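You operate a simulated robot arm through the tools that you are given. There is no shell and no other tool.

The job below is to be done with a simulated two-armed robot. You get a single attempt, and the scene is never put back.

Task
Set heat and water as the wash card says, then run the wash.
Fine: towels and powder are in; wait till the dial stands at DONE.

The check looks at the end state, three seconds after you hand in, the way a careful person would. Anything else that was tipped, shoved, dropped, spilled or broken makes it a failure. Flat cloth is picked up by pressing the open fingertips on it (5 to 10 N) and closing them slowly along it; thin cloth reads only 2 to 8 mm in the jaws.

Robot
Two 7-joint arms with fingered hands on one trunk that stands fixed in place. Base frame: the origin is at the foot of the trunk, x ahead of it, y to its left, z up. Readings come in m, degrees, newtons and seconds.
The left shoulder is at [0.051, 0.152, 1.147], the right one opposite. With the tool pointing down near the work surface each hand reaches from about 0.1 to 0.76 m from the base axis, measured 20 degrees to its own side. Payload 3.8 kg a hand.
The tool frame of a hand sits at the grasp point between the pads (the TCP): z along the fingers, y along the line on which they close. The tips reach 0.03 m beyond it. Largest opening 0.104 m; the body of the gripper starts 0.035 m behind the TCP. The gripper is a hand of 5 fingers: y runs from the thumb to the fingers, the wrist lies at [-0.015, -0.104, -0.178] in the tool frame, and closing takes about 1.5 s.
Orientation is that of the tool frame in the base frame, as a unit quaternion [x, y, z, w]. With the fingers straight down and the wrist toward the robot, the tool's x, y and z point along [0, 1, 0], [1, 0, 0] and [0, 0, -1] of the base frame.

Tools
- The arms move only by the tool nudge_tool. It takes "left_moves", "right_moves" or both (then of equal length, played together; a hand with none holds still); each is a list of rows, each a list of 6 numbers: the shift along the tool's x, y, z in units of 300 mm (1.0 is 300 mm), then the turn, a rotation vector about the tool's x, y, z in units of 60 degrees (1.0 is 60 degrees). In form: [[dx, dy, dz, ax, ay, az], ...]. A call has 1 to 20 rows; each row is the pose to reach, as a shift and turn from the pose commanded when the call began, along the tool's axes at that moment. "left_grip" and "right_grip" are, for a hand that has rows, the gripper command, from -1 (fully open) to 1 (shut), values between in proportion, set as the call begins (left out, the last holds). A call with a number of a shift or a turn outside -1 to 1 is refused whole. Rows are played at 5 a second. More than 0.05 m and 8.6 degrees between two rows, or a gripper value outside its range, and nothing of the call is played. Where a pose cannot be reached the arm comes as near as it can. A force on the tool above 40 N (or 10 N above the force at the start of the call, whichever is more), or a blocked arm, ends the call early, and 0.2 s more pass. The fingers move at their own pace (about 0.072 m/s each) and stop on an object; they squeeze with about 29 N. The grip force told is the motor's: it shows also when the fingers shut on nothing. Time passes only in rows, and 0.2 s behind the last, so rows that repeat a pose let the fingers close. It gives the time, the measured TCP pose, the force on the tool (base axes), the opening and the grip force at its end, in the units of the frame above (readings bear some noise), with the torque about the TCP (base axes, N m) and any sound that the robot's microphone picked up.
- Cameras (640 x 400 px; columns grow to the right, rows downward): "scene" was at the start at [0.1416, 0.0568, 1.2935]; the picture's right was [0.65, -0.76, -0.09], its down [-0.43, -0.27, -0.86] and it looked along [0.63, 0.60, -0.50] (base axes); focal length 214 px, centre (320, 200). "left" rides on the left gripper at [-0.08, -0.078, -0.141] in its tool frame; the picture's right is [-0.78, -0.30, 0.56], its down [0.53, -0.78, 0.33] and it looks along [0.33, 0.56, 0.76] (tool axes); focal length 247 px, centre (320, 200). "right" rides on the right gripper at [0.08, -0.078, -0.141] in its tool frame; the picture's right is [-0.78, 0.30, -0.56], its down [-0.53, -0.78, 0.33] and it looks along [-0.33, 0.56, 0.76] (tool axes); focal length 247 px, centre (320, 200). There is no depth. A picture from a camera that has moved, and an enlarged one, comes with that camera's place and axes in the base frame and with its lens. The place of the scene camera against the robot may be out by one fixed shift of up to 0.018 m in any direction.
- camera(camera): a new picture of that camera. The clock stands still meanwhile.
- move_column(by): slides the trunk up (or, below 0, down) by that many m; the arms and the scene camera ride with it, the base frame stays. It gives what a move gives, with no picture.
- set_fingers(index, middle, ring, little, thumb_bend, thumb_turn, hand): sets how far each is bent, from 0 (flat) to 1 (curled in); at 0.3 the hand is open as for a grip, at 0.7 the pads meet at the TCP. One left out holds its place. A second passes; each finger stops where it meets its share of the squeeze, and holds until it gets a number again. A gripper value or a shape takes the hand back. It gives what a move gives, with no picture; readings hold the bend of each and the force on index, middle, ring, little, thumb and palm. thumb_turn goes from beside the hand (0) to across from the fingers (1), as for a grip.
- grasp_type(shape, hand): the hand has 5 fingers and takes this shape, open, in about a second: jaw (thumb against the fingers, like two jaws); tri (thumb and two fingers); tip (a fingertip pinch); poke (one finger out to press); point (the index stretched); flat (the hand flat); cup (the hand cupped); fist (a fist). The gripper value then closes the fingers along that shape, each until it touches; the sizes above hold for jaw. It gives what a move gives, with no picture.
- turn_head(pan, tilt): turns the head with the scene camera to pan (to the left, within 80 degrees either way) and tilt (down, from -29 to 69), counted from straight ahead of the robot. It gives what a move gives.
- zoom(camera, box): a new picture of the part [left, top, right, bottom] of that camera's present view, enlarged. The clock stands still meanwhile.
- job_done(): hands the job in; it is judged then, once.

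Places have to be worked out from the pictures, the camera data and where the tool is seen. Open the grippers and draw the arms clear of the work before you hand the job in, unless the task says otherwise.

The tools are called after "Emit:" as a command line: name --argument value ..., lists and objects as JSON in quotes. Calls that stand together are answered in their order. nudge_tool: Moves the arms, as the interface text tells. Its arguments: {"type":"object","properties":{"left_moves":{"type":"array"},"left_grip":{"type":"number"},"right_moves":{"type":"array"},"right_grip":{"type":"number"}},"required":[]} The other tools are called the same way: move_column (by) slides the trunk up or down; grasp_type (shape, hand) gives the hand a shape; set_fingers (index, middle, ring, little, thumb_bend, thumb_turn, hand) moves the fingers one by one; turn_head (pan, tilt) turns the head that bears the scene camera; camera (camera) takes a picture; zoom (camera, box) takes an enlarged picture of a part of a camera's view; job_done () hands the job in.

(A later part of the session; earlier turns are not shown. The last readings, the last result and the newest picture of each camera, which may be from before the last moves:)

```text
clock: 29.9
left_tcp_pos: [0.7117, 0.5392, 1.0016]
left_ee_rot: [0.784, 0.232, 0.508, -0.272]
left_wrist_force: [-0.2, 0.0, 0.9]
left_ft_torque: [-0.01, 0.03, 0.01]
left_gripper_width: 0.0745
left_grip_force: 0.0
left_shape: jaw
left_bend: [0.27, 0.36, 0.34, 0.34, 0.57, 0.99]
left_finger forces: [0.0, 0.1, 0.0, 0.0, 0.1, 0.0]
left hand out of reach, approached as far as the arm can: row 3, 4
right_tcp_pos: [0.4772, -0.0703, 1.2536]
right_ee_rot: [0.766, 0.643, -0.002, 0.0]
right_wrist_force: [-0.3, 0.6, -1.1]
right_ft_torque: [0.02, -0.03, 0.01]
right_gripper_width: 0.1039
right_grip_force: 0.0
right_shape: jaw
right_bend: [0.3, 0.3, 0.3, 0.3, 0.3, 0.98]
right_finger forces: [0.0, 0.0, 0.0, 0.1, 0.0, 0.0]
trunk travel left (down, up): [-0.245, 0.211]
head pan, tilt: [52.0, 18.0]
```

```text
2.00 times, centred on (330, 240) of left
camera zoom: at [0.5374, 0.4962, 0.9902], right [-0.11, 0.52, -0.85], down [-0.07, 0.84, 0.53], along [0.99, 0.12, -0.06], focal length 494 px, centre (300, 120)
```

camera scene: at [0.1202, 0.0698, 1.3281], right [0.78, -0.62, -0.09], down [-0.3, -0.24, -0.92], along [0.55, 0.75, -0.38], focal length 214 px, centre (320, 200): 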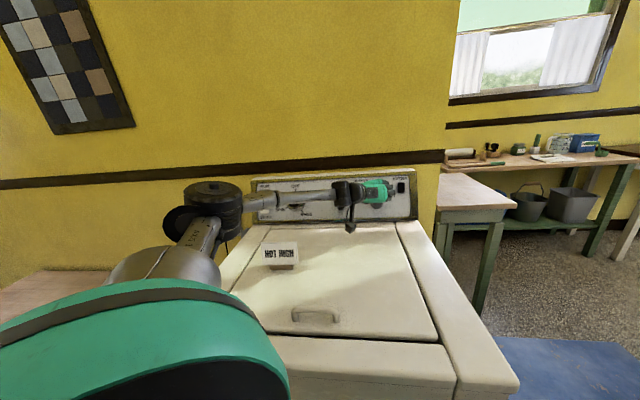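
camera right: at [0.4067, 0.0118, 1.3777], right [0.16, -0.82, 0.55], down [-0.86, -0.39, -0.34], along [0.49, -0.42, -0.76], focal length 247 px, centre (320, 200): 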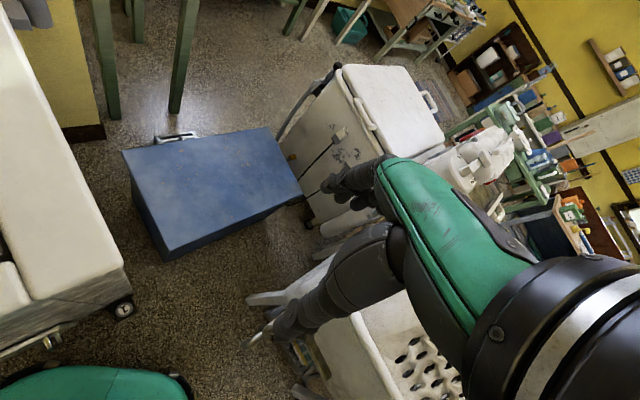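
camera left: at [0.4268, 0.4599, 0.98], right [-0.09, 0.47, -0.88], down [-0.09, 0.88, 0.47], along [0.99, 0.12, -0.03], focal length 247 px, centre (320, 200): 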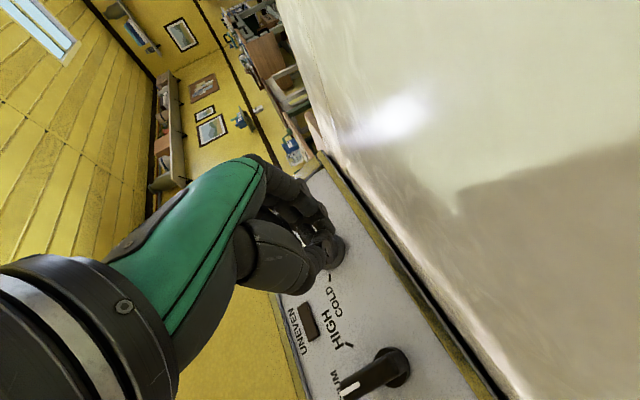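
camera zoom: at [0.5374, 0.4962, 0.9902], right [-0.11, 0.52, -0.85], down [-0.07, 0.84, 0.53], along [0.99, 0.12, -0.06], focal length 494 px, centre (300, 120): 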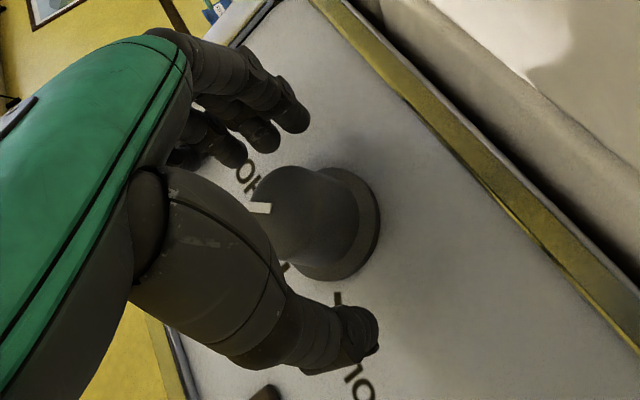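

The hand is at the edge of its reach here. Lowering the trunk brings the shoulder lower and a bit forward, so I back off, raise the hand 0.1 m, then lower the trunk 0.1 m.

Emit:
nudge_tool --left_moves '[[0, 0, -0.15, 0, 0, 0], [0, 0, -0.3, 0, 0, 0], [0.153, -0.032, -0.36, 0, 0, 0], [0.307, -0.063, -0.413, 0, 0, 0]]'

Emit:
move_column --by -0.1

Emit:
camera --camera "scene"

Emit:
camera --camera "left"

```text
refused: row 3 steps farther than a row can; nothing moved
```

```text
clock: 30.5
left_tcp_pos: [0.7171, 0.5291, 0.9589]
left_ee_rot: [0.791, 0.225, 0.501, -0.27]
left_wrist_force: [-16.3, -12.2, 4.0]
left_ft_torque: [-0.18, 0.23, -0.32]
left_gripper_width: 0.0735
left_grip_force: 0.1
left_shape: jaw
left_bend: [0.27, 0.37, 0.34, 0.34, 0.56, 0.99]
left_finger forces: [12.0, 2.9, 0.0, 0.1, 4.9, 0.1]
right_tcp_pos: [0.4778, -0.0727, 1.2223]
right_ee_rot: [0.766, 0.643, -0.004, -0.003]
right_wrist_force: [0.5, 0.0, -0.3]
right_ft_torque: [0.04, 0.02, 0.01]
right_gripper_width: 0.1037
right_grip_force: 0.1
right_shape: jaw
right_bend: [0.3, 0.3, 0.3, 0.3, 0.3, 0.98]
right_finger forces: [0.1, 0.1, 0.0, 0.0, 0.0, 0.1]
trunk travel left (down, up): [-0.217, 0.239]
head pan, tilt: [52.0, 18.0]
stopped: the force on the tool passed its limit at 46 N (the readings are from after the stop); the commanded pose is now the measured one
```

```text
taken
camera scene: at [0.1331, 0.0659, 1.2955], right [0.78, -0.62, -0.12], down [-0.33, -0.24, -0.91], along [0.53, 0.75, -0.39], focal length 214 px, centre (320, 200)
```

scene: 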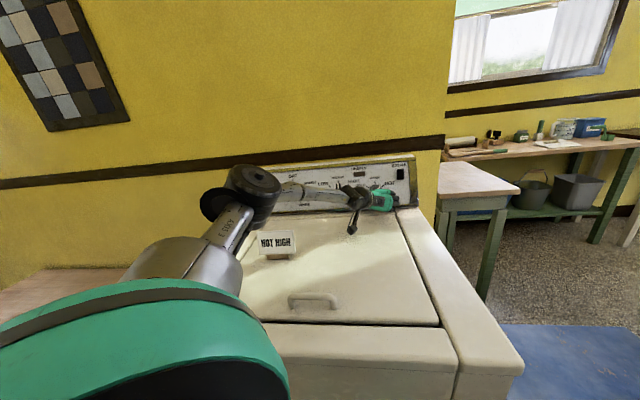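

```text
taken
camera left: at [0.5424, 0.4877, 0.9489], right [-0.12, 0.52, -0.85], down [-0.05, 0.85, 0.53], along [0.99, 0.11, -0.07], focal length 247 px, centre (320, 200)
```

left: 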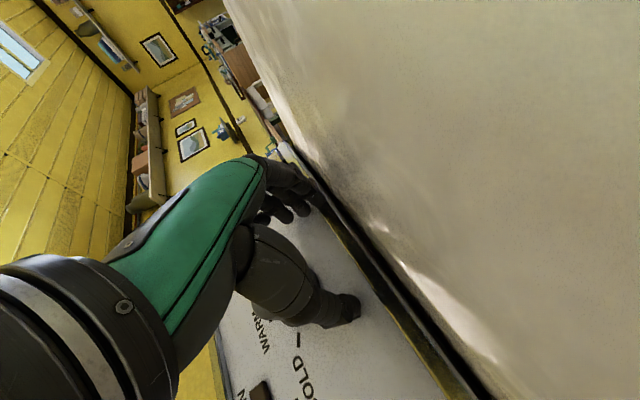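

The first move was refused for step size and the trunk lowered with the hand still at the knob; a finger touched with 46 N and it stopped. I back the hand straight out along its axis and then up, in smaller steps.

Emit:
nudge_tool --left_moves '[[0, 0, -0.05, 0, 0, 0], [0, 0, -0.15, 0, 0, 0], [0, 0, -0.28, 0, 0, 0], [0.1, -0.02, -0.35, 0, 0, 0], [0.2, -0.04, -0.4, 0, 0, 0]]'

Emit:
zoom --camera "scene" --box '[290, 140, 430, 240]'

Emit:
camera --camera "left"

```text
clock: 31.7
left_tcp_pos: [0.653, 0.4693, 1.0559]
left_ee_rot: [0.791, 0.226, 0.501, -0.27]
left_wrist_force: [-0.2, 0.3, 0.6]
left_ft_torque: [0.02, -0.02, -0.01]
left_gripper_width: 0.0747
left_grip_force: 0.0
left_shape: jaw
left_bend: [0.27, 0.36, 0.33, 0.34, 0.57, 0.99]
left_finger forces: [0.0, 0.1, 0.1, 0.0, 0.0, 0.1]
right_tcp_pos: [0.4795, -0.0697, 1.2219]
right_ee_rot: [0.766, 0.643, -0.004, -0.004]
right_wrist_force: [-0.4, 0.2, -0.5]
right_ft_torque: [-0.04, 0.0, 0.01]
right_gripper_width: 0.1038
right_grip_force: 0.0
right_shape: jaw
right_bend: [0.3, 0.3, 0.3, 0.3, 0.3, 0.98]
right_finger forces: [0.0, 0.0, 0.0, 0.1, 0.0, 0.0]
trunk travel left (down, up): [-0.217, 0.239]
head pan, tilt: [52.0, 18.0]
```

```text
4.00 times, centred on (360, 190) of scene
camera zoom: at [0.1342, 0.069, 1.2961], right [0.78, -0.62, -0.12], down [-0.33, -0.24, -0.91], along [0.53, 0.75, -0.39], focal length 858 px, centre (160, 240)
```

zoom: 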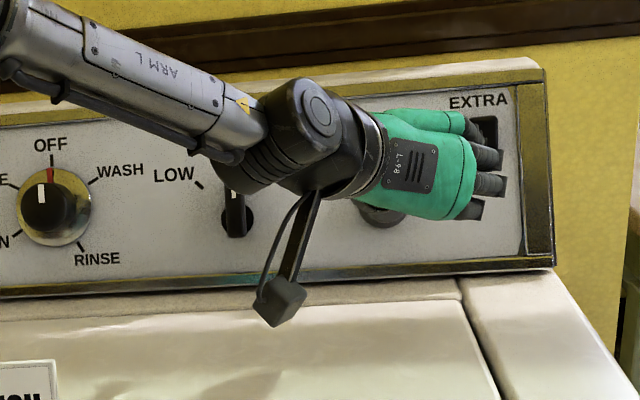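

```text
taken
camera left: at [0.4789, 0.4278, 1.0478], right [-0.12, 0.52, -0.85], down [-0.05, 0.85, 0.53], along [0.99, 0.11, -0.07], focal length 247 px, centre (320, 200)
```

left: 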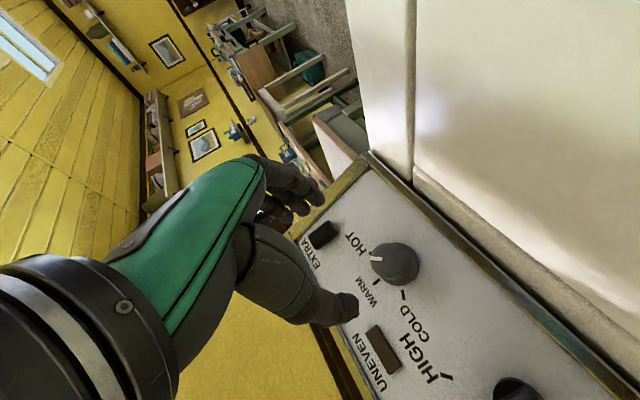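

Hand is free and the knob unchanged. I lower the trunk another 0.05 m (hand stays well in front of the panel and above the lid).

Emit:
move_column --by -0.05

Emit:
camera --camera "scene"

Emit:
camera --camera "left"

```text
clock: 32.6
left_tcp_pos: [0.6539, 0.4697, 1.0067]
left_ee_rot: [0.79, 0.228, 0.5, -0.271]
left_wrist_force: [0.0, -0.3, 0.7]
left_ft_torque: [-0.04, 0.02, 0.0]
left_gripper_width: 0.0751
left_grip_force: 0.0
left_shape: jaw
left_bend: [0.27, 0.36, 0.33, 0.34, 0.57, 0.99]
left_finger forces: [0.1, 0.1, 0.1, 0.0, 0.0, 0.0]
right_tcp_pos: [0.4788, -0.068, 1.1733]
right_ee_rot: [0.767, 0.642, -0.004, -0.002]
right_wrist_force: [0.0, -0.2, 0.5]
right_ft_torque: [0.0, -0.04, -0.01]
right_gripper_width: 0.1039
right_grip_force: 0.1
right_shape: jaw
right_bend: [0.3, 0.3, 0.3, 0.3, 0.3, 0.98]
right_finger forces: [0.0, 0.0, 0.0, 0.0, 0.0, 0.0]
trunk travel left (down, up): [-0.167, 0.289]
head pan, tilt: [52.0, 18.0]
```

```text
taken
camera scene: at [0.1643, 0.0698, 1.2346], right [0.77, -0.62, -0.17], down [-0.39, -0.24, -0.89], along [0.51, 0.75, -0.43], focal length 214 px, centre (320, 200)
```

scene: 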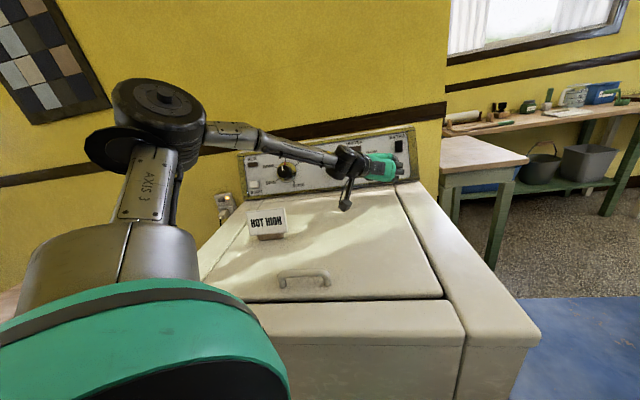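

```text
taken
camera left: at [0.479, 0.428, 0.9984], right [-0.12, 0.52, -0.85], down [-0.06, 0.85, 0.53], along [0.99, 0.11, -0.07], focal length 247 px, centre (320, 200)
```

left: 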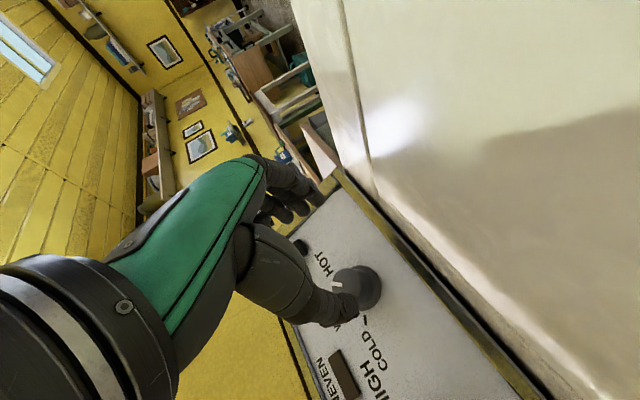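

I move to the pre-grasp point on the heat-knob axis (0.085 m out).

Emit:
nudge_tool --left_moves '[[0.05, -0.03, 0.03, 0, 0, 0], [0.096, -0.057, 0.09, 0, 0, 0], [0.096, -0.057, 0.149, 0, 0, 0], [0.096, -0.057, 0.149, 0, 0, 0]]'

Emit:
zoom --camera "left" --box '[230, 140, 430, 340]'

```text
clock: 33.6
left_tcp_pos: [0.6848, 0.5143, 1.0211]
left_ee_rot: [0.791, 0.226, 0.501, -0.27]
left_wrist_force: [1.3, 1.2, 0.6]
left_ft_torque: [-0.01, 0.03, -0.01]
left_gripper_width: 0.0749
left_grip_force: 0.1
left_shape: jaw
left_bend: [0.27, 0.36, 0.33, 0.34, 0.57, 0.99]
left_finger forces: [0.1, 0.0, 0.0, 0.1, 0.0, 0.0]
right_tcp_pos: [0.4796, -0.0686, 1.1724]
right_ee_rot: [0.766, 0.643, -0.005, -0.003]
right_wrist_force: [0.0, 0.9, 0.1]
right_ft_torque: [0.02, 0.0, -0.02]
right_gripper_width: 0.1041
right_grip_force: 0.1
right_shape: jaw
right_bend: [0.3, 0.3, 0.3, 0.3, 0.3, 0.98]
right_finger forces: [0.0, 0.0, 0.0, 0.0, 0.0, 0.1]
trunk travel left (down, up): [-0.167, 0.289]
head pan, tilt: [52.0, 18.0]
```

```text
2.00 times, centred on (330, 240) of left
camera zoom: at [0.5105, 0.4726, 1.0123], right [-0.12, 0.52, -0.85], down [-0.05, 0.85, 0.53], along [0.99, 0.11, -0.07], focal length 494 px, centre (300, 120)
```

zoom: 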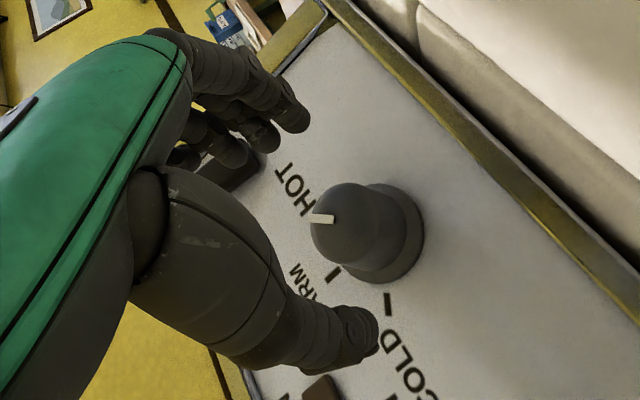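

Aligned again. I advance 0.045 m onto the knob.

Emit:
nudge_tool --left_moves '[[0, 0, 0.04, 0, 0, 0], [0, 0, 0.08, 0, 0, 0], [0, 0, 0.12, 0, 0, 0], [0, 0, 0.15, 0, 0, 0], [0, 0, 0.15, 0, 0, 0]]'

Emit:
zoom --camera "left" --box '[230, 140, 430, 340]'

```text
clock: 34.8
left_tcp_pos: [0.7152, 0.5441, 1.0044]
left_ee_rot: [0.79, 0.227, 0.501, -0.27]
left_wrist_force: [-0.3, -0.5, 0.0]
left_ft_torque: [-0.02, 0.04, 0.03]
left_gripper_width: 0.0749
left_grip_force: 0.1
left_shape: jaw
left_bend: [0.27, 0.36, 0.33, 0.34, 0.57, 0.99]
left_finger forces: [0.0, 0.0, 0.1, 0.0, 0.1, 0.0]
right_tcp_pos: [0.4794, -0.0686, 1.1712]
right_ee_rot: [0.766, 0.643, -0.005, -0.003]
right_wrist_force: [1.3, -0.5, -0.5]
right_ft_torque: [-0.03, 0.0, -0.02]
right_gripper_width: 0.1042
right_grip_force: 0.1
right_shape: jaw
right_bend: [0.3, 0.3, 0.3, 0.3, 0.3, 0.98]
right_finger forces: [0.1, 0.1, 0.0, 0.0, 0.0, 0.1]
trunk travel left (down, up): [-0.167, 0.289]
head pan, tilt: [52.0, 18.0]
```

```text
2.00 times, centred on (330, 240) of left
camera zoom: at [0.5402, 0.5023, 0.9961], right [-0.12, 0.52, -0.85], down [-0.05, 0.85, 0.53], along [0.99, 0.11, -0.07], focal length 494 px, centre (300, 120)
```

zoom: 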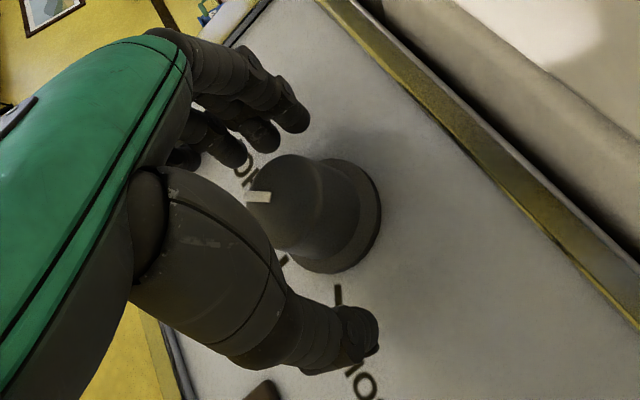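

Reached without limits. I close the hand on the knob.

Emit:
nudge_tool --left_moves '[[0, 0, 0, 0, 0, 0], [0, 0, 0, 0, 0, 0], [0, 0, 0, 0, 0, 0], [0, 0, 0, 0, 0, 0], [0, 0, 0, 0, 0, 0], [0, 0, 0, 0, 0, 0], [0, 0, 0, 0, 0, 0]]' --left_grip 1

Emit:
zoom --camera "left" --box '[230, 140, 430, 340]'

```text
clock: 36.4
left_tcp_pos: [0.7159, 0.5446, 1.0038]
left_ee_rot: [0.79, 0.228, 0.501, -0.27]
left_wrist_force: [-2.3, 2.8, -0.3]
left_ft_torque: [-0.01, 0.02, 0.01]
left_gripper_width: 0.0301
left_grip_force: 29.0
left_shape: jaw
left_bend: [0.74, 0.51, 0.55, 0.52, 0.75, 1.0]
left_finger forces: [13.6, 8.0, 0.1, 0.0, 24.8, 0.0]
right_tcp_pos: [0.4788, -0.0682, 1.172]
right_ee_rot: [0.766, 0.643, -0.004, -0.003]
right_wrist_force: [-0.3, -0.5, -0.3]
right_ft_torque: [0.03, -0.02, 0.02]
right_gripper_width: 0.1041
right_grip_force: 0.1
right_shape: jaw
right_bend: [0.3, 0.3, 0.3, 0.3, 0.3, 0.98]
right_finger forces: [0.1, 0.0, 0.0, 0.0, 0.0, 0.0]
trunk travel left (down, up): [-0.167, 0.289]
head pan, tilt: [52.0, 18.0]
```

```text
2.00 times, centred on (330, 240) of left
camera zoom: at [0.5398, 0.503, 0.9958], right [-0.12, 0.52, -0.85], down [-0.06, 0.85, 0.53], along [0.99, 0.11, -0.07], focal length 494 px, centre (300, 120)
```

zoom: 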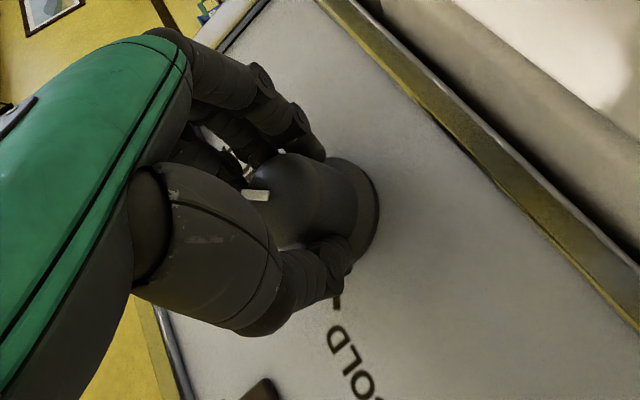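

Firm grip. I turn 16° clockwise in small rows.

Emit:
nudge_tool --left_moves '[[0, 0, 0, 0, 0, 0.09], [0, 0, 0, 0, 0, 0.18], [0, 0, 0, 0, 0, 0.27], [0, 0, 0, 0, 0, 0.27]]'

Emit:
zoom --camera "left" --box '[230, 140, 430, 340]'

Emit:
zoom --camera "scene" --box '[290, 110, 430, 210]'

```text
clock: 37.4
left_tcp_pos: [0.7147, 0.5442, 1.0062]
left_ee_rot: [0.814, 0.113, 0.459, -0.338]
left_wrist_force: [0.1, 5.9, 4.6]
left_ft_torque: [0.02, -0.11, 0.04]
left_gripper_width: 0.03
left_grip_force: 28.7
left_shape: jaw
left_bend: [0.74, 0.51, 0.55, 0.52, 0.75, 1.0]
left_finger forces: [12.5, 8.3, 0.1, 0.1, 26.5, 0.0]
right_tcp_pos: [0.4787, -0.0687, 1.1725]
right_ee_rot: [0.766, 0.643, -0.006, -0.002]
right_wrist_force: [-0.6, 0.5, 0.2]
right_ft_torque: [0.02, 0.01, -0.03]
right_gripper_width: 0.1042
right_grip_force: 0.0
right_shape: jaw
right_bend: [0.3, 0.3, 0.3, 0.3, 0.3, 0.98]
right_finger forces: [0.0, 0.1, 0.0, 0.0, 0.0, 0.1]
trunk travel left (down, up): [-0.167, 0.289]
head pan, tilt: [52.0, 18.0]
```

```text
2.00 times, centred on (330, 240) of left
camera zoom: at [0.5375, 0.5198, 1.0229], right [-0.2, 0.68, -0.7], down [0.14, 0.73, 0.67], along [0.97, 0.04, -0.24], focal length 494 px, centre (300, 120)
```

zoom: 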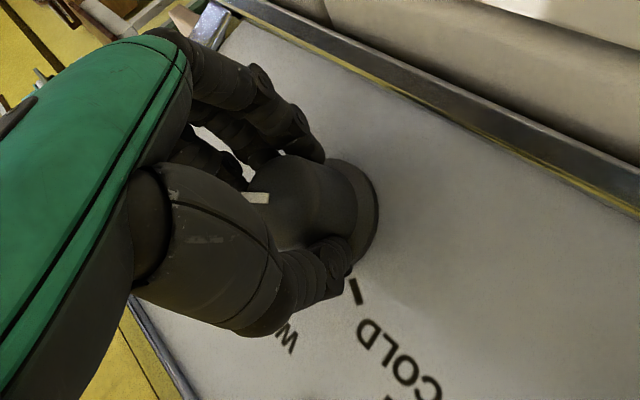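

```text
4.00 times, centred on (360, 160) of scene
camera zoom: at [0.1646, 0.0705, 1.2345], right [0.77, -0.62, -0.17], down [-0.39, -0.24, -0.89], along [0.5, 0.75, -0.43], focal length 858 px, centre (160, 360)
```

zoom: 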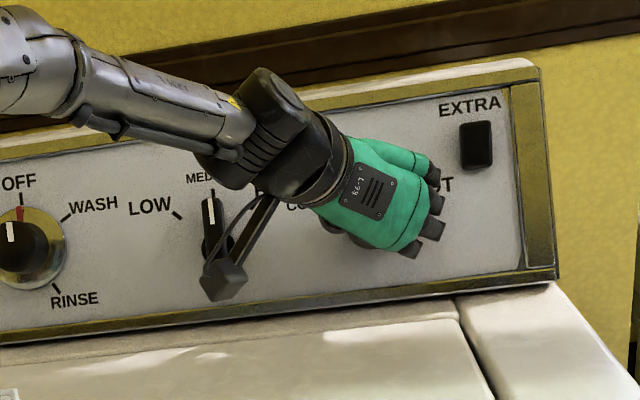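

The knob turned with the hand. I release it (open to 0.075 m) and back out along the axis.

Emit:
nudge_tool --left_moves '[[0, 0, 0, 0, 0, 0], [0, 0, 0, 0, 0, 0], [0, 0, 0, 0, 0, 0], [0, 0, 0, 0, 0, 0], [0, 0, 0, 0, 0, 0], [0, 0, -0.06, 0, 0, 0], [0, 0, -0.13, 0, 0, 0], [0, 0, -0.2, 0, 0, 0], [0, 0, -0.3, 0, 0, 0]]' --left_grip -0.44

Emit:
camera --camera "left"

Emit:
zoom --camera "left" --box '[300, 200, 460, 330]'

Emit:
zoom --camera "scene" --box '[290, 110, 430, 210]'

```text
clock: 39.4
left_tcp_pos: [0.654, 0.4832, 1.0365]
left_ee_rot: [0.814, 0.113, 0.458, -0.338]
left_wrist_force: [0.0, -0.3, 0.2]
left_ft_torque: [0.03, 0.01, -0.02]
left_gripper_width: 0.0746
left_grip_force: 0.0
left_shape: jaw
left_bend: [0.27, 0.37, 0.34, 0.34, 0.57, 0.99]
left_finger forces: [0.1, 0.0, 0.0, 0.1, 0.1, 0.0]
right_tcp_pos: [0.4793, -0.069, 1.1723]
right_ee_rot: [0.766, 0.642, -0.004, -0.003]
right_wrist_force: [0.5, -0.8, 0.0]
right_ft_torque: [0.01, -0.01, -0.01]
right_gripper_width: 0.1039
right_grip_force: 0.1
right_shape: jaw
right_bend: [0.3, 0.3, 0.3, 0.3, 0.3, 0.98]
right_finger forces: [0.0, 0.0, 0.0, 0.0, 0.1, 0.0]
trunk travel left (down, up): [-0.167, 0.289]
head pan, tilt: [52.0, 18.0]
```

```text
taken
camera left: at [0.4762, 0.459, 1.0546], right [-0.2, 0.68, -0.7], down [0.14, 0.73, 0.67], along [0.97, 0.04, -0.24], focal length 247 px, centre (320, 200)
```

left: 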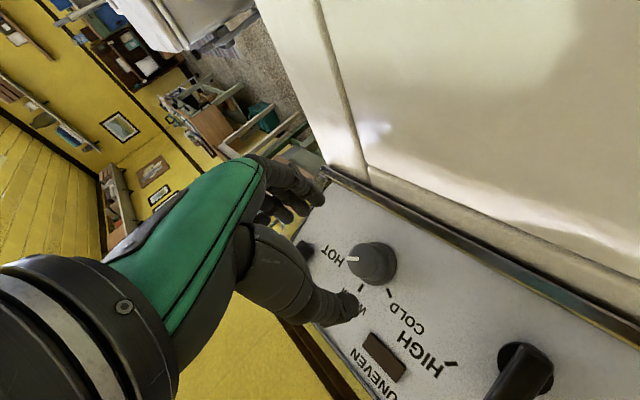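

```text
3.08 times, centred on (380, 265) of left
camera zoom: at [0.4762, 0.459, 1.0546], right [-0.2, 0.68, -0.7], down [0.14, 0.73, 0.67], along [0.97, 0.04, -0.24], focal length 760 px, centre (135, 0)
```

zoom: 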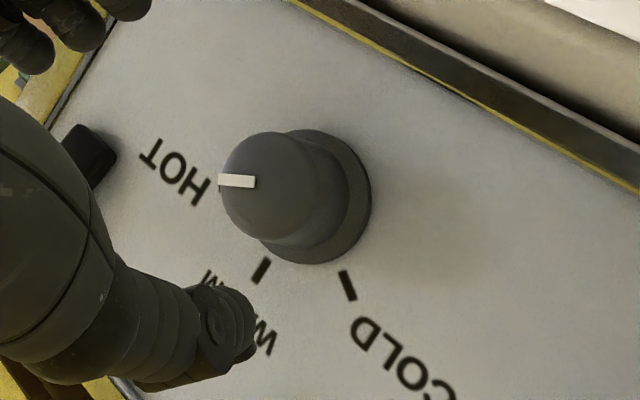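

```text
4.00 times, centred on (360, 160) of scene
camera zoom: at [0.1639, 0.069, 1.2347], right [0.77, -0.62, -0.17], down [-0.39, -0.24, -0.89], along [0.51, 0.75, -0.43], focal length 858 px, centre (160, 360)
```

zoom: 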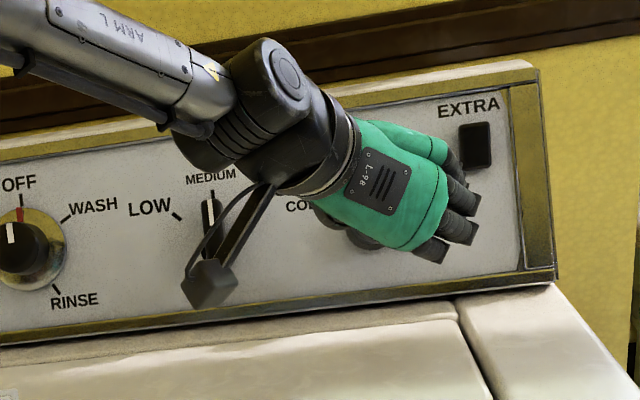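

The heat mark looks lined up with HOT from the hand camera (I will verify from the scene camera shortly). Next the water lever: I move left along the panel at safe distance and roll back to about -5°.

Emit:
nudge_tool --left_moves '[[-0.0585, -0.099, -0.001, 0, 0, -0.096], [-0.117, -0.198, -0.003, 0, 0, -0.192], [-0.1755, -0.297, -0.004, 0, 0, -0.287], [-0.234, -0.396, -0.005, 0, 0, -0.383], [-0.234, -0.396, -0.005, 0, 0, -0.383]]'

Emit:
camera --camera "left"

Emit:
zoom --camera "scene" --box '[290, 110, 430, 210]'

```text
clock: 40.6
left_tcp_pos: [0.5559, 0.5801, 1.0315]
left_ee_rot: [0.776, 0.272, 0.516, -0.24]
left_wrist_force: [0.5, -0.4, -0.7]
left_ft_torque: [0.01, -0.03, 0.02]
left_gripper_width: 0.0746
left_grip_force: 0.0
left_shape: jaw
left_bend: [0.27, 0.37, 0.34, 0.34, 0.57, 0.99]
left_finger forces: [0.0, 0.0, 0.0, 0.0, 0.0, 0.0]
right_tcp_pos: [0.4801, -0.0693, 1.1716]
right_ee_rot: [0.766, 0.642, -0.004, -0.003]
right_wrist_force: [0.9, -1.0, 0.0]
right_ft_torque: [-0.03, 0.04, -0.04]
right_gripper_width: 0.1041
right_grip_force: 0.0
right_shape: jaw
right_bend: [0.3, 0.3, 0.3, 0.3, 0.3, 0.98]
right_finger forces: [0.1, 0.0, 0.0, 0.0, 0.0, 0.0]
trunk travel left (down, up): [-0.167, 0.289]
head pan, tilt: [52.0, 18.0]
```

```text
taken
camera left: at [0.3841, 0.5301, 1.0139], right [-0.07, 0.44, -0.89], down [-0.13, 0.88, 0.45], along [0.99, 0.15, -0.01], focal length 247 px, centre (320, 200)
```

left: 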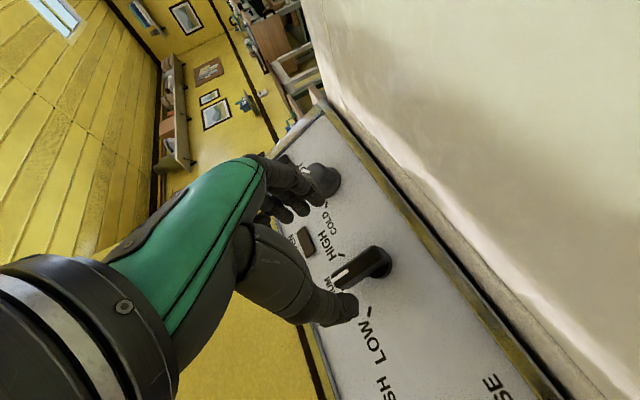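

```text
4.00 times, centred on (360, 160) of scene
camera zoom: at [0.166, 0.069, 1.2343], right [0.77, -0.62, -0.17], down [-0.39, -0.24, -0.89], along [0.5, 0.75, -0.43], focal length 858 px, centre (160, 360)
```

zoom: 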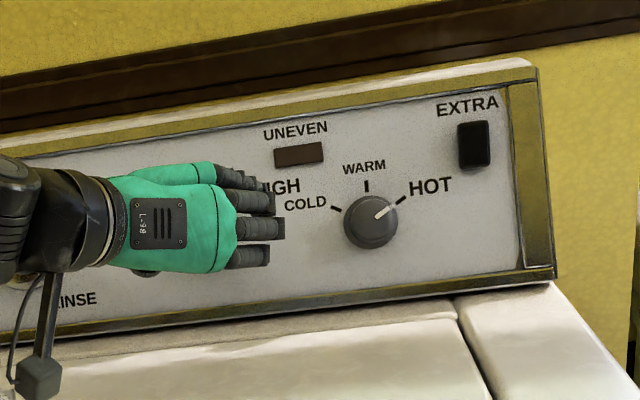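

The heat knob's mark now lines up toward HOT; I zoom to verify the alignment.

Emit:
zoom --camera "scene" --box '[355, 140, 405, 180]'

Emit:
zoom --camera "left" --box '[230, 140, 430, 340]'

```text
10.00 times, centred on (380, 160) of scene
camera zoom: at [0.166, 0.069, 1.2343], right [0.77, -0.62, -0.17], down [-0.39, -0.24, -0.89], along [0.5, 0.75, -0.43], focal length 2145 px, centre (-280, 600)
```

zoom: 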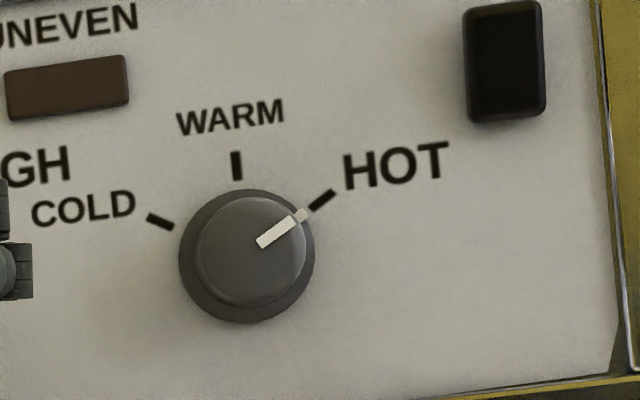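

```text
2.00 times, centred on (330, 240) of left
camera zoom: at [0.3841, 0.5301, 1.0139], right [-0.07, 0.44, -0.89], down [-0.13, 0.88, 0.45], along [0.99, 0.15, -0.01], focal length 494 px, centre (300, 120)
```

zoom: 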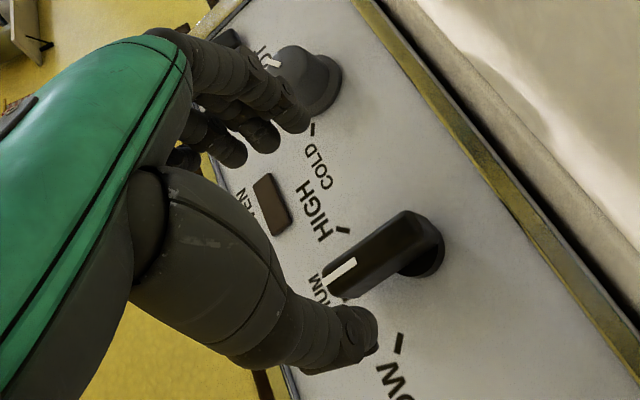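

HOT is set exactly. The water lever's pivot is ~4 mm left of my axis; I correct that and advance 0.05 m toward it.

Emit:
nudge_tool --left_moves '[[-0.005, -0.007, 0.04, 0, 0, 0], [-0.01, -0.013, 0.085, 0, 0, 0], [-0.01, -0.013, 0.13, 0, 0, 0], [-0.01, -0.013, 0.17, 0, 0, 0], [-0.01, -0.013, 0.17, 0, 0, 0]]'

Emit:
zoom --camera "left" --box '[230, 140, 430, 340]'

```text
clock: 41.8
left_tcp_pos: [0.5867, 0.6169, 1.0114]
left_ee_rot: [0.776, 0.274, 0.515, -0.241]
left_wrist_force: [0.0, -0.7, 0.3]
left_ft_torque: [0.0, -0.01, 0.0]
left_gripper_width: 0.0745
left_grip_force: 0.0
left_shape: jaw
left_bend: [0.27, 0.37, 0.34, 0.34, 0.57, 0.99]
left_finger forces: [0.0, 0.1, 0.0, 0.1, 0.0, 0.1]
right_tcp_pos: [0.4792, -0.069, 1.172]
right_ee_rot: [0.766, 0.643, -0.005, -0.003]
right_wrist_force: [0.5, -0.7, -0.1]
right_ft_torque: [0.02, -0.04, -0.01]
right_gripper_width: 0.104
right_grip_force: 0.0
right_shape: jaw
right_bend: [0.3, 0.3, 0.3, 0.3, 0.3, 0.98]
right_finger forces: [0.1, 0.0, 0.0, 0.0, 0.0, 0.1]
trunk travel left (down, up): [-0.167, 0.289]
head pan, tilt: [52.0, 18.0]
```

```text
2.00 times, centred on (330, 240) of left
camera zoom: at [0.4142, 0.567, 0.9935], right [-0.07, 0.44, -0.89], down [-0.13, 0.88, 0.45], along [0.99, 0.15, -0.01], focal length 494 px, centre (300, 120)
```

zoom: 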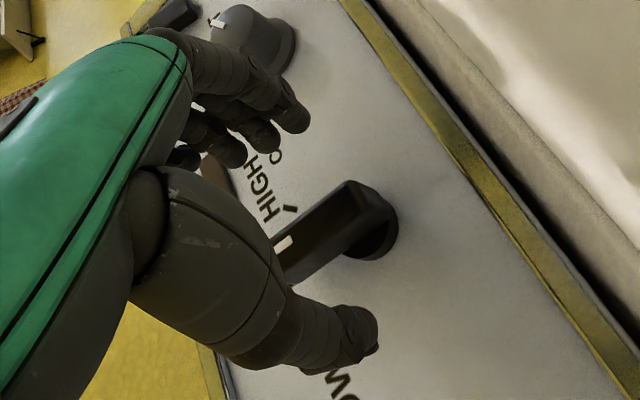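

Well centred. I advance another 0.037 m so the fingers straddle the lever.

Emit:
nudge_tool --left_moves '[[0, 0, 0.04, 0, 0, 0], [0, 0, 0.08, 0, 0, 0], [0, 0, 0.123, 0, 0, 0], [0, 0, 0.123, 0, 0, 0]]'

Emit:
zoom --camera "left" --box '[230, 140, 430, 340]'

```text
clock: 42.8
left_tcp_pos: [0.6111, 0.6408, 0.9989]
left_ee_rot: [0.776, 0.274, 0.515, -0.24]
left_wrist_force: [-0.4, 0.4, -0.7]
left_ft_torque: [0.0, -0.02, 0.03]
left_gripper_width: 0.0747
left_grip_force: 0.1
left_shape: jaw
left_bend: [0.27, 0.37, 0.34, 0.34, 0.57, 0.99]
left_finger forces: [0.1, 0.0, 0.0, 0.0, 0.0, 0.0]
right_tcp_pos: [0.479, -0.069, 1.1719]
right_ee_rot: [0.766, 0.643, -0.005, -0.003]
right_wrist_force: [0.5, 0.3, -0.6]
right_ft_torque: [-0.01, 0.03, 0.01]
right_gripper_width: 0.104
right_grip_force: 0.0
right_shape: jaw
right_bend: [0.3, 0.3, 0.3, 0.3, 0.3, 0.98]
right_finger forces: [0.0, 0.0, 0.0, 0.0, 0.0, 0.0]
trunk travel left (down, up): [-0.167, 0.289]
head pan, tilt: [52.0, 18.0]
```

```text
2.00 times, centred on (330, 240) of left
camera zoom: at [0.4391, 0.5916, 0.9806], right [-0.07, 0.44, -0.89], down [-0.13, 0.88, 0.45], along [0.99, 0.15, -0.01], focal length 494 px, centre (300, 120)
```

zoom: 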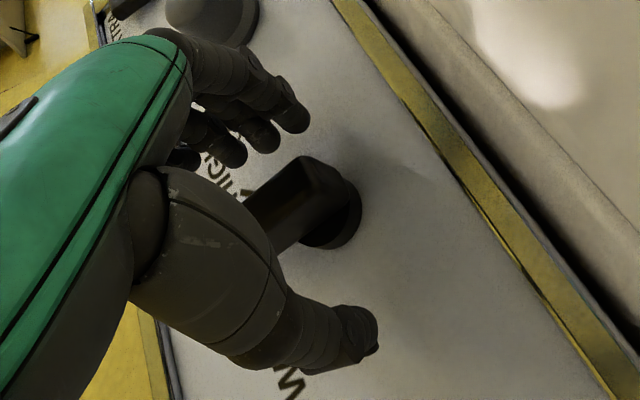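

The lever sits between index and thumb on the axis. I close the hand on it.

Emit:
nudge_tool --left_moves '[[0, 0, 0, 0, 0, 0], [0, 0, 0, 0, 0, 0], [0, 0, 0, 0, 0, 0], [0, 0, 0, 0, 0, 0], [0, 0, 0, 0, 0, 0], [0, 0, 0, 0, 0, 0], [0, 0, 0, 0, 0, 0]]' --left_grip 1

Emit:
zoom --camera "left" --box '[230, 140, 430, 340]'

```text
clock: 44.4
left_tcp_pos: [0.6121, 0.6418, 0.9994]
left_ee_rot: [0.776, 0.272, 0.516, -0.24]
left_wrist_force: [0.5, 1.6, 0.8]
left_ft_torque: [0.07, 0.01, 0.0]
left_gripper_width: 0.0141
left_grip_force: 29.2
left_shape: jaw
left_bend: [0.74, 0.56, 0.58, 0.58, 0.71, 1.0]
left_finger forces: [14.4, 6.1, 3.4, 0.4, 25.5, 0.1]
right_tcp_pos: [0.4803, -0.0676, 1.1724]
right_ee_rot: [0.766, 0.643, -0.005, -0.004]
right_wrist_force: [-0.1, -0.3, 0.9]
right_ft_torque: [0.0, 0.02, 0.01]
right_gripper_width: 0.1042
right_grip_force: 0.0
right_shape: jaw
right_bend: [0.3, 0.3, 0.3, 0.3, 0.3, 0.98]
right_finger forces: [0.0, 0.1, 0.0, 0.0, 0.0, 0.1]
trunk travel left (down, up): [-0.167, 0.289]
head pan, tilt: [52.0, 18.0]
```

```text
2.00 times, centred on (330, 240) of left
camera zoom: at [0.4392, 0.5919, 0.9805], right [-0.07, 0.44, -0.89], down [-0.13, 0.88, 0.45], along [0.99, 0.15, -0.01], focal length 494 px, centre (300, 120)
```

zoom: 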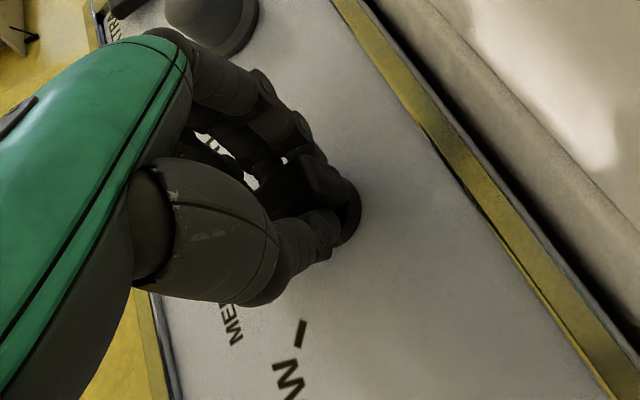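

The lever is held (index, middle, ring vs thumb). I turn 30° clockwise and check for reach.

Emit:
nudge_tool --left_moves '[[0, 0, 0, 0, 0, 0.1], [0, 0, 0, 0, 0, 0.2], [0, 0, 0, 0, 0, 0.3], [0, 0, 0, 0, 0, 0.4], [0, 0, 0, 0, 0, 0.5]]'

Emit:
zoom --camera "left" --box '[230, 140, 430, 340]'

Emit:
camera --camera "scene"

```text
clock: 45.6
left_tcp_pos: [0.6123, 0.6414, 1.0009]
left_ee_rot: [0.819, 0.063, 0.437, -0.367]
left_wrist_force: [6.0, 7.6, 13.2]
left_ft_torque: [0.2, -0.32, 0.12]
left_gripper_width: 0.0135
left_grip_force: 28.7
left_shape: jaw
left_bend: [0.74, 0.58, 0.61, 0.59, 0.71, 1.0]
left_finger forces: [14.5, 4.6, 2.3, 0.0, 29.8, 0.0]
right_tcp_pos: [0.4795, -0.0696, 1.172]
right_ee_rot: [0.766, 0.643, -0.004, -0.002]
right_wrist_force: [0.9, -0.2, -0.3]
right_ft_torque: [0.01, 0.0, 0.02]
right_gripper_width: 0.1038
right_grip_force: 0.1
right_shape: jaw
right_bend: [0.3, 0.3, 0.3, 0.3, 0.3, 0.98]
right_finger forces: [0.0, 0.1, 0.0, 0.0, 0.1, 0.0]
trunk travel left (down, up): [-0.167, 0.289]
head pan, tilt: [52.0, 18.0]
```

```text
2.00 times, centred on (330, 240) of left
camera zoom: at [0.4358, 0.6219, 1.0308], right [-0.23, 0.75, -0.62], down [0.22, 0.66, 0.72], along [0.95, 0.03, -0.31], focal length 494 px, centre (300, 120)
```

zoom: 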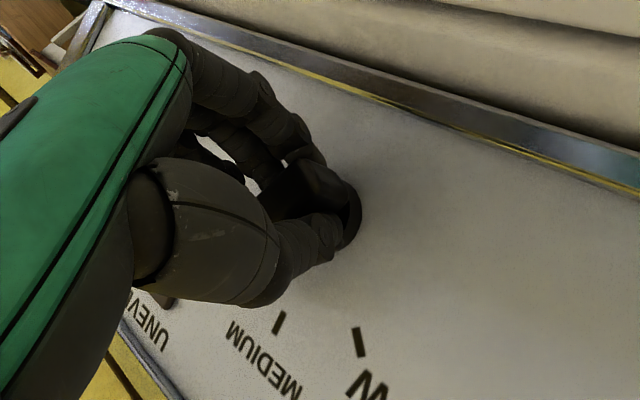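

```text
taken
camera scene: at [0.1649, 0.0694, 1.2346], right [0.77, -0.62, -0.17], down [-0.39, -0.24, -0.89], along [0.5, 0.75, -0.43], focal length 214 px, centre (320, 200)
```

scene: 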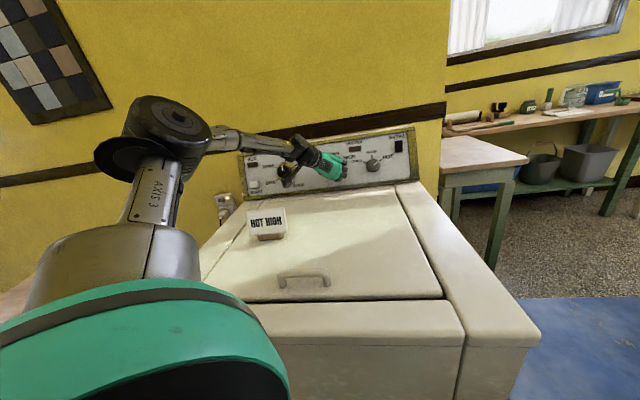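

The lever follows. I turn 16° more, to HIGH.

Emit:
nudge_tool --left_moves '[[0, 0, 0, 0, 0, 0.09], [0, 0, 0, 0, 0, 0.18], [0, 0, 0, 0, 0, 0.27], [0, 0, 0, 0, 0, 0.27]]'

Emit:
zoom --camera "left" --box '[230, 140, 430, 340]'

Emit:
zoom --camera "scene" --box '[230, 110, 430, 230]'

```text
clock: 46.6
left_tcp_pos: [0.6123, 0.6407, 0.9997]
left_ee_rot: [0.819, -0.054, 0.382, -0.424]
left_wrist_force: [8.9, 9.0, 16.4]
left_ft_torque: [0.28, -0.39, 0.08]
left_gripper_width: 0.0124
left_grip_force: 28.8
left_shape: jaw
left_bend: [0.74, 0.59, 0.61, 0.59, 0.7, 1.0]
left_finger forces: [11.9, 3.6, 2.0, 0.0, 31.7, 0.0]
right_tcp_pos: [0.4785, -0.0694, 1.1729]
right_ee_rot: [0.766, 0.643, -0.005, -0.003]
right_wrist_force: [0.1, -0.7, -0.2]
right_ft_torque: [-0.02, -0.01, 0.02]
right_gripper_width: 0.1035
right_grip_force: 0.0
right_shape: jaw
right_bend: [0.3, 0.3, 0.3, 0.3, 0.3, 0.98]
right_finger forces: [0.0, 0.0, 0.0, 0.0, 0.0, 0.1]
trunk travel left (down, up): [-0.167, 0.289]
head pan, tilt: [52.0, 18.0]
```

```text
2.00 times, centred on (330, 240) of left
camera zoom: at [0.4428, 0.6298, 1.0597], right [-0.24, 0.87, -0.43], down [0.41, 0.49, 0.77], along [0.88, 0.01, -0.48], focal length 494 px, centre (300, 120)
```

zoom: 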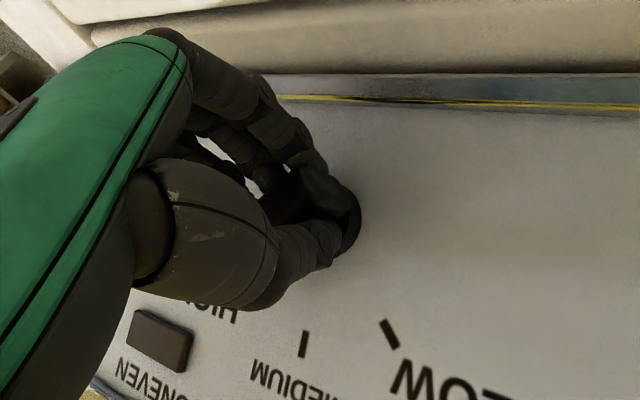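

```text
3.20 times, centred on (330, 170) of scene
camera zoom: at [0.1646, 0.0692, 1.2346], right [0.77, -0.62, -0.17], down [-0.39, -0.24, -0.89], along [0.51, 0.75, -0.43], focal length 686 px, centre (288, 296)
```

zoom: 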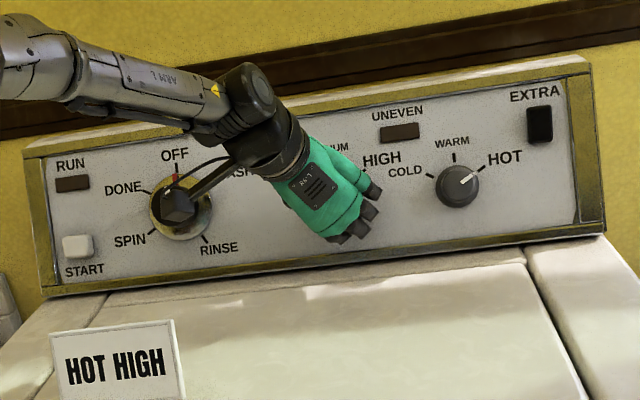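

The lever was turned to about -51° roll, i.e. ~46° clockwise. I release and back out.

Emit:
nudge_tool --left_moves '[[0, 0, 0, 0, 0, 0], [0, 0, 0, 0, 0, 0], [0, 0, 0, 0, 0, 0], [0, 0, 0, 0, 0, 0], [0, 0, 0, 0, 0, 0], [0, 0, -0.06, 0, 0, 0], [0, 0, -0.13, 0, 0, 0], [0, 0, -0.22, 0, 0, 0], [0, 0, -0.32, 0, 0, 0]]' --left_grip -0.44

Emit:
zoom --camera "left" --box '[280, 170, 480, 370]'

Emit:
zoom --camera "scene" --box '[230, 110, 430, 230]'

```text
clock: 48.6
left_tcp_pos: [0.5448, 0.5763, 1.0335]
left_ee_rot: [0.82, -0.053, 0.381, -0.424]
left_wrist_force: [0.0, -0.5, 0.2]
left_ft_torque: [0.02, 0.0, -0.01]
left_gripper_width: 0.0747
left_grip_force: 0.1
left_shape: jaw
left_bend: [0.27, 0.37, 0.34, 0.34, 0.57, 0.99]
left_finger forces: [0.1, 0.0, 0.1, 0.1, 0.0, 0.1]
right_tcp_pos: [0.4789, -0.0695, 1.1726]
right_ee_rot: [0.766, 0.642, -0.005, -0.002]
right_wrist_force: [-0.4, 0.0, 0.1]
right_ft_torque: [0.01, 0.0, 0.0]
right_gripper_width: 0.104
right_grip_force: 0.1
right_shape: jaw
right_bend: [0.3, 0.3, 0.3, 0.3, 0.3, 0.98]
right_finger forces: [0.0, 0.1, 0.0, 0.0, 0.0, 0.0]
trunk travel left (down, up): [-0.167, 0.289]
head pan, tilt: [52.0, 18.0]
```

```text
2.00 times, centred on (380, 270) of left
camera zoom: at [0.3769, 0.566, 1.0931], right [-0.24, 0.87, -0.43], down [0.42, 0.49, 0.76], along [0.88, 0.01, -0.48], focal length 494 px, centre (200, 60)
```

zoom: 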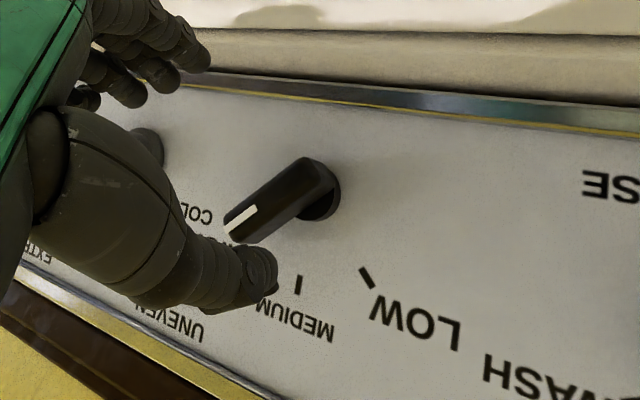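

```text
3.20 times, centred on (330, 170) of scene
camera zoom: at [0.1641, 0.0687, 1.2347], right [0.77, -0.62, -0.17], down [-0.39, -0.24, -0.89], along [0.51, 0.75, -0.43], focal length 686 px, centre (288, 296)
```

zoom: 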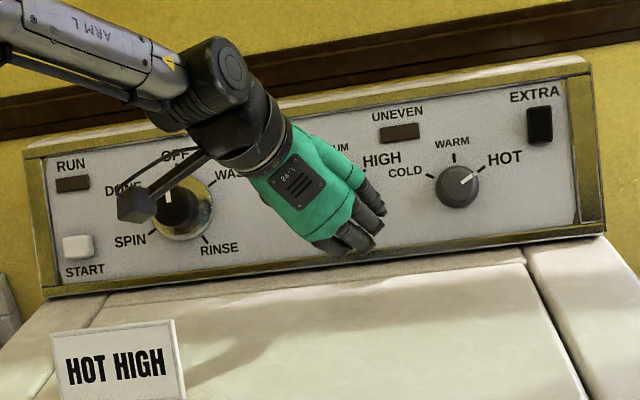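

Released. I now retract up and back to open space while rolling counter-clockwise to about 0°, to reposition for the timer dial and to free the view of the water lever.

Emit:
nudge_tool --left_moves '[[0.019, -0.023, -0.08, 0, 0, -0.119], [0.039, -0.045, -0.16, 0, 0, -0.238], [0.058, -0.068, -0.24, 0, 0, -0.357], [0.077, -0.09, -0.32, 0, 0, -0.476], [0.096, -0.113, -0.4, 0, 0, -0.595], [0.116, -0.135, -0.48, 0, 0, -0.714], [0.135, -0.158, -0.559, 0, 0, -0.833]]'

Emit:
camera --camera "scene"

Emit:
zoom --camera "scene" --box '[300, 120, 420, 200]'

```text
clock: 50.2
left_tcp_pos: [0.451, 0.4831, 1.1493]
left_ee_rot: [0.766, 0.299, 0.524, -0.221]
left_wrist_force: [-0.5, 0.2, 0.0]
left_ft_torque: [0.0, -0.01, 0.0]
left_gripper_width: 0.0746
left_grip_force: 0.1
left_shape: jaw
left_bend: [0.27, 0.37, 0.34, 0.34, 0.57, 0.99]
left_finger forces: [0.1, 0.0, 0.0, 0.0, 0.1, 0.0]
right_tcp_pos: [0.4784, -0.0689, 1.1726]
right_ee_rot: [0.766, 0.643, -0.004, -0.002]
right_wrist_force: [0.4, -0.4, 0.1]
right_ft_torque: [-0.01, 0.01, -0.01]
right_gripper_width: 0.104
right_grip_force: 0.0
right_shape: jaw
right_bend: [0.3, 0.3, 0.3, 0.3, 0.3, 0.98]
right_finger forces: [0.0, 0.1, 0.1, 0.0, 0.0, 0.0]
trunk travel left (down, up): [-0.167, 0.289]
head pan, tilt: [52.0, 18.0]
```

```text
taken
camera scene: at [0.1642, 0.0694, 1.2346], right [0.77, -0.62, -0.17], down [-0.39, -0.24, -0.89], along [0.51, 0.75, -0.43], focal length 214 px, centre (320, 200)
```

scene: 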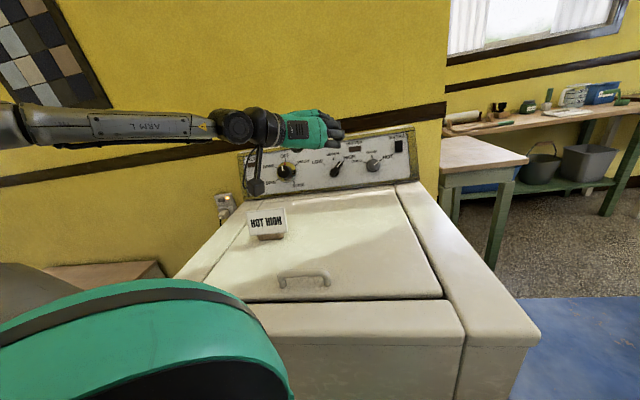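

```text
5.00 times, centred on (360, 160) of scene
camera zoom: at [0.1642, 0.0694, 1.2346], right [0.77, -0.62, -0.17], down [-0.39, -0.24, -0.89], along [0.51, 0.75, -0.43], focal length 1072 px, centre (120, 400)
```

zoom: 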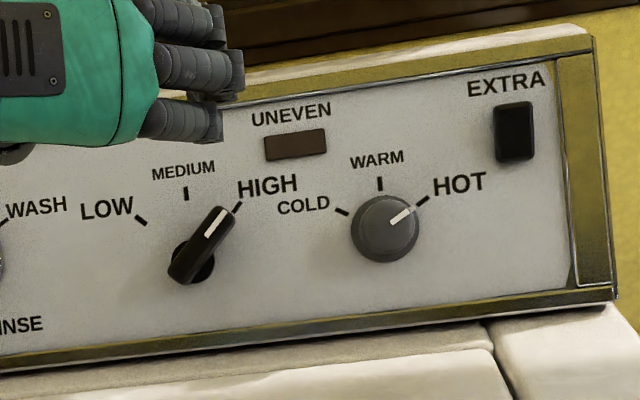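

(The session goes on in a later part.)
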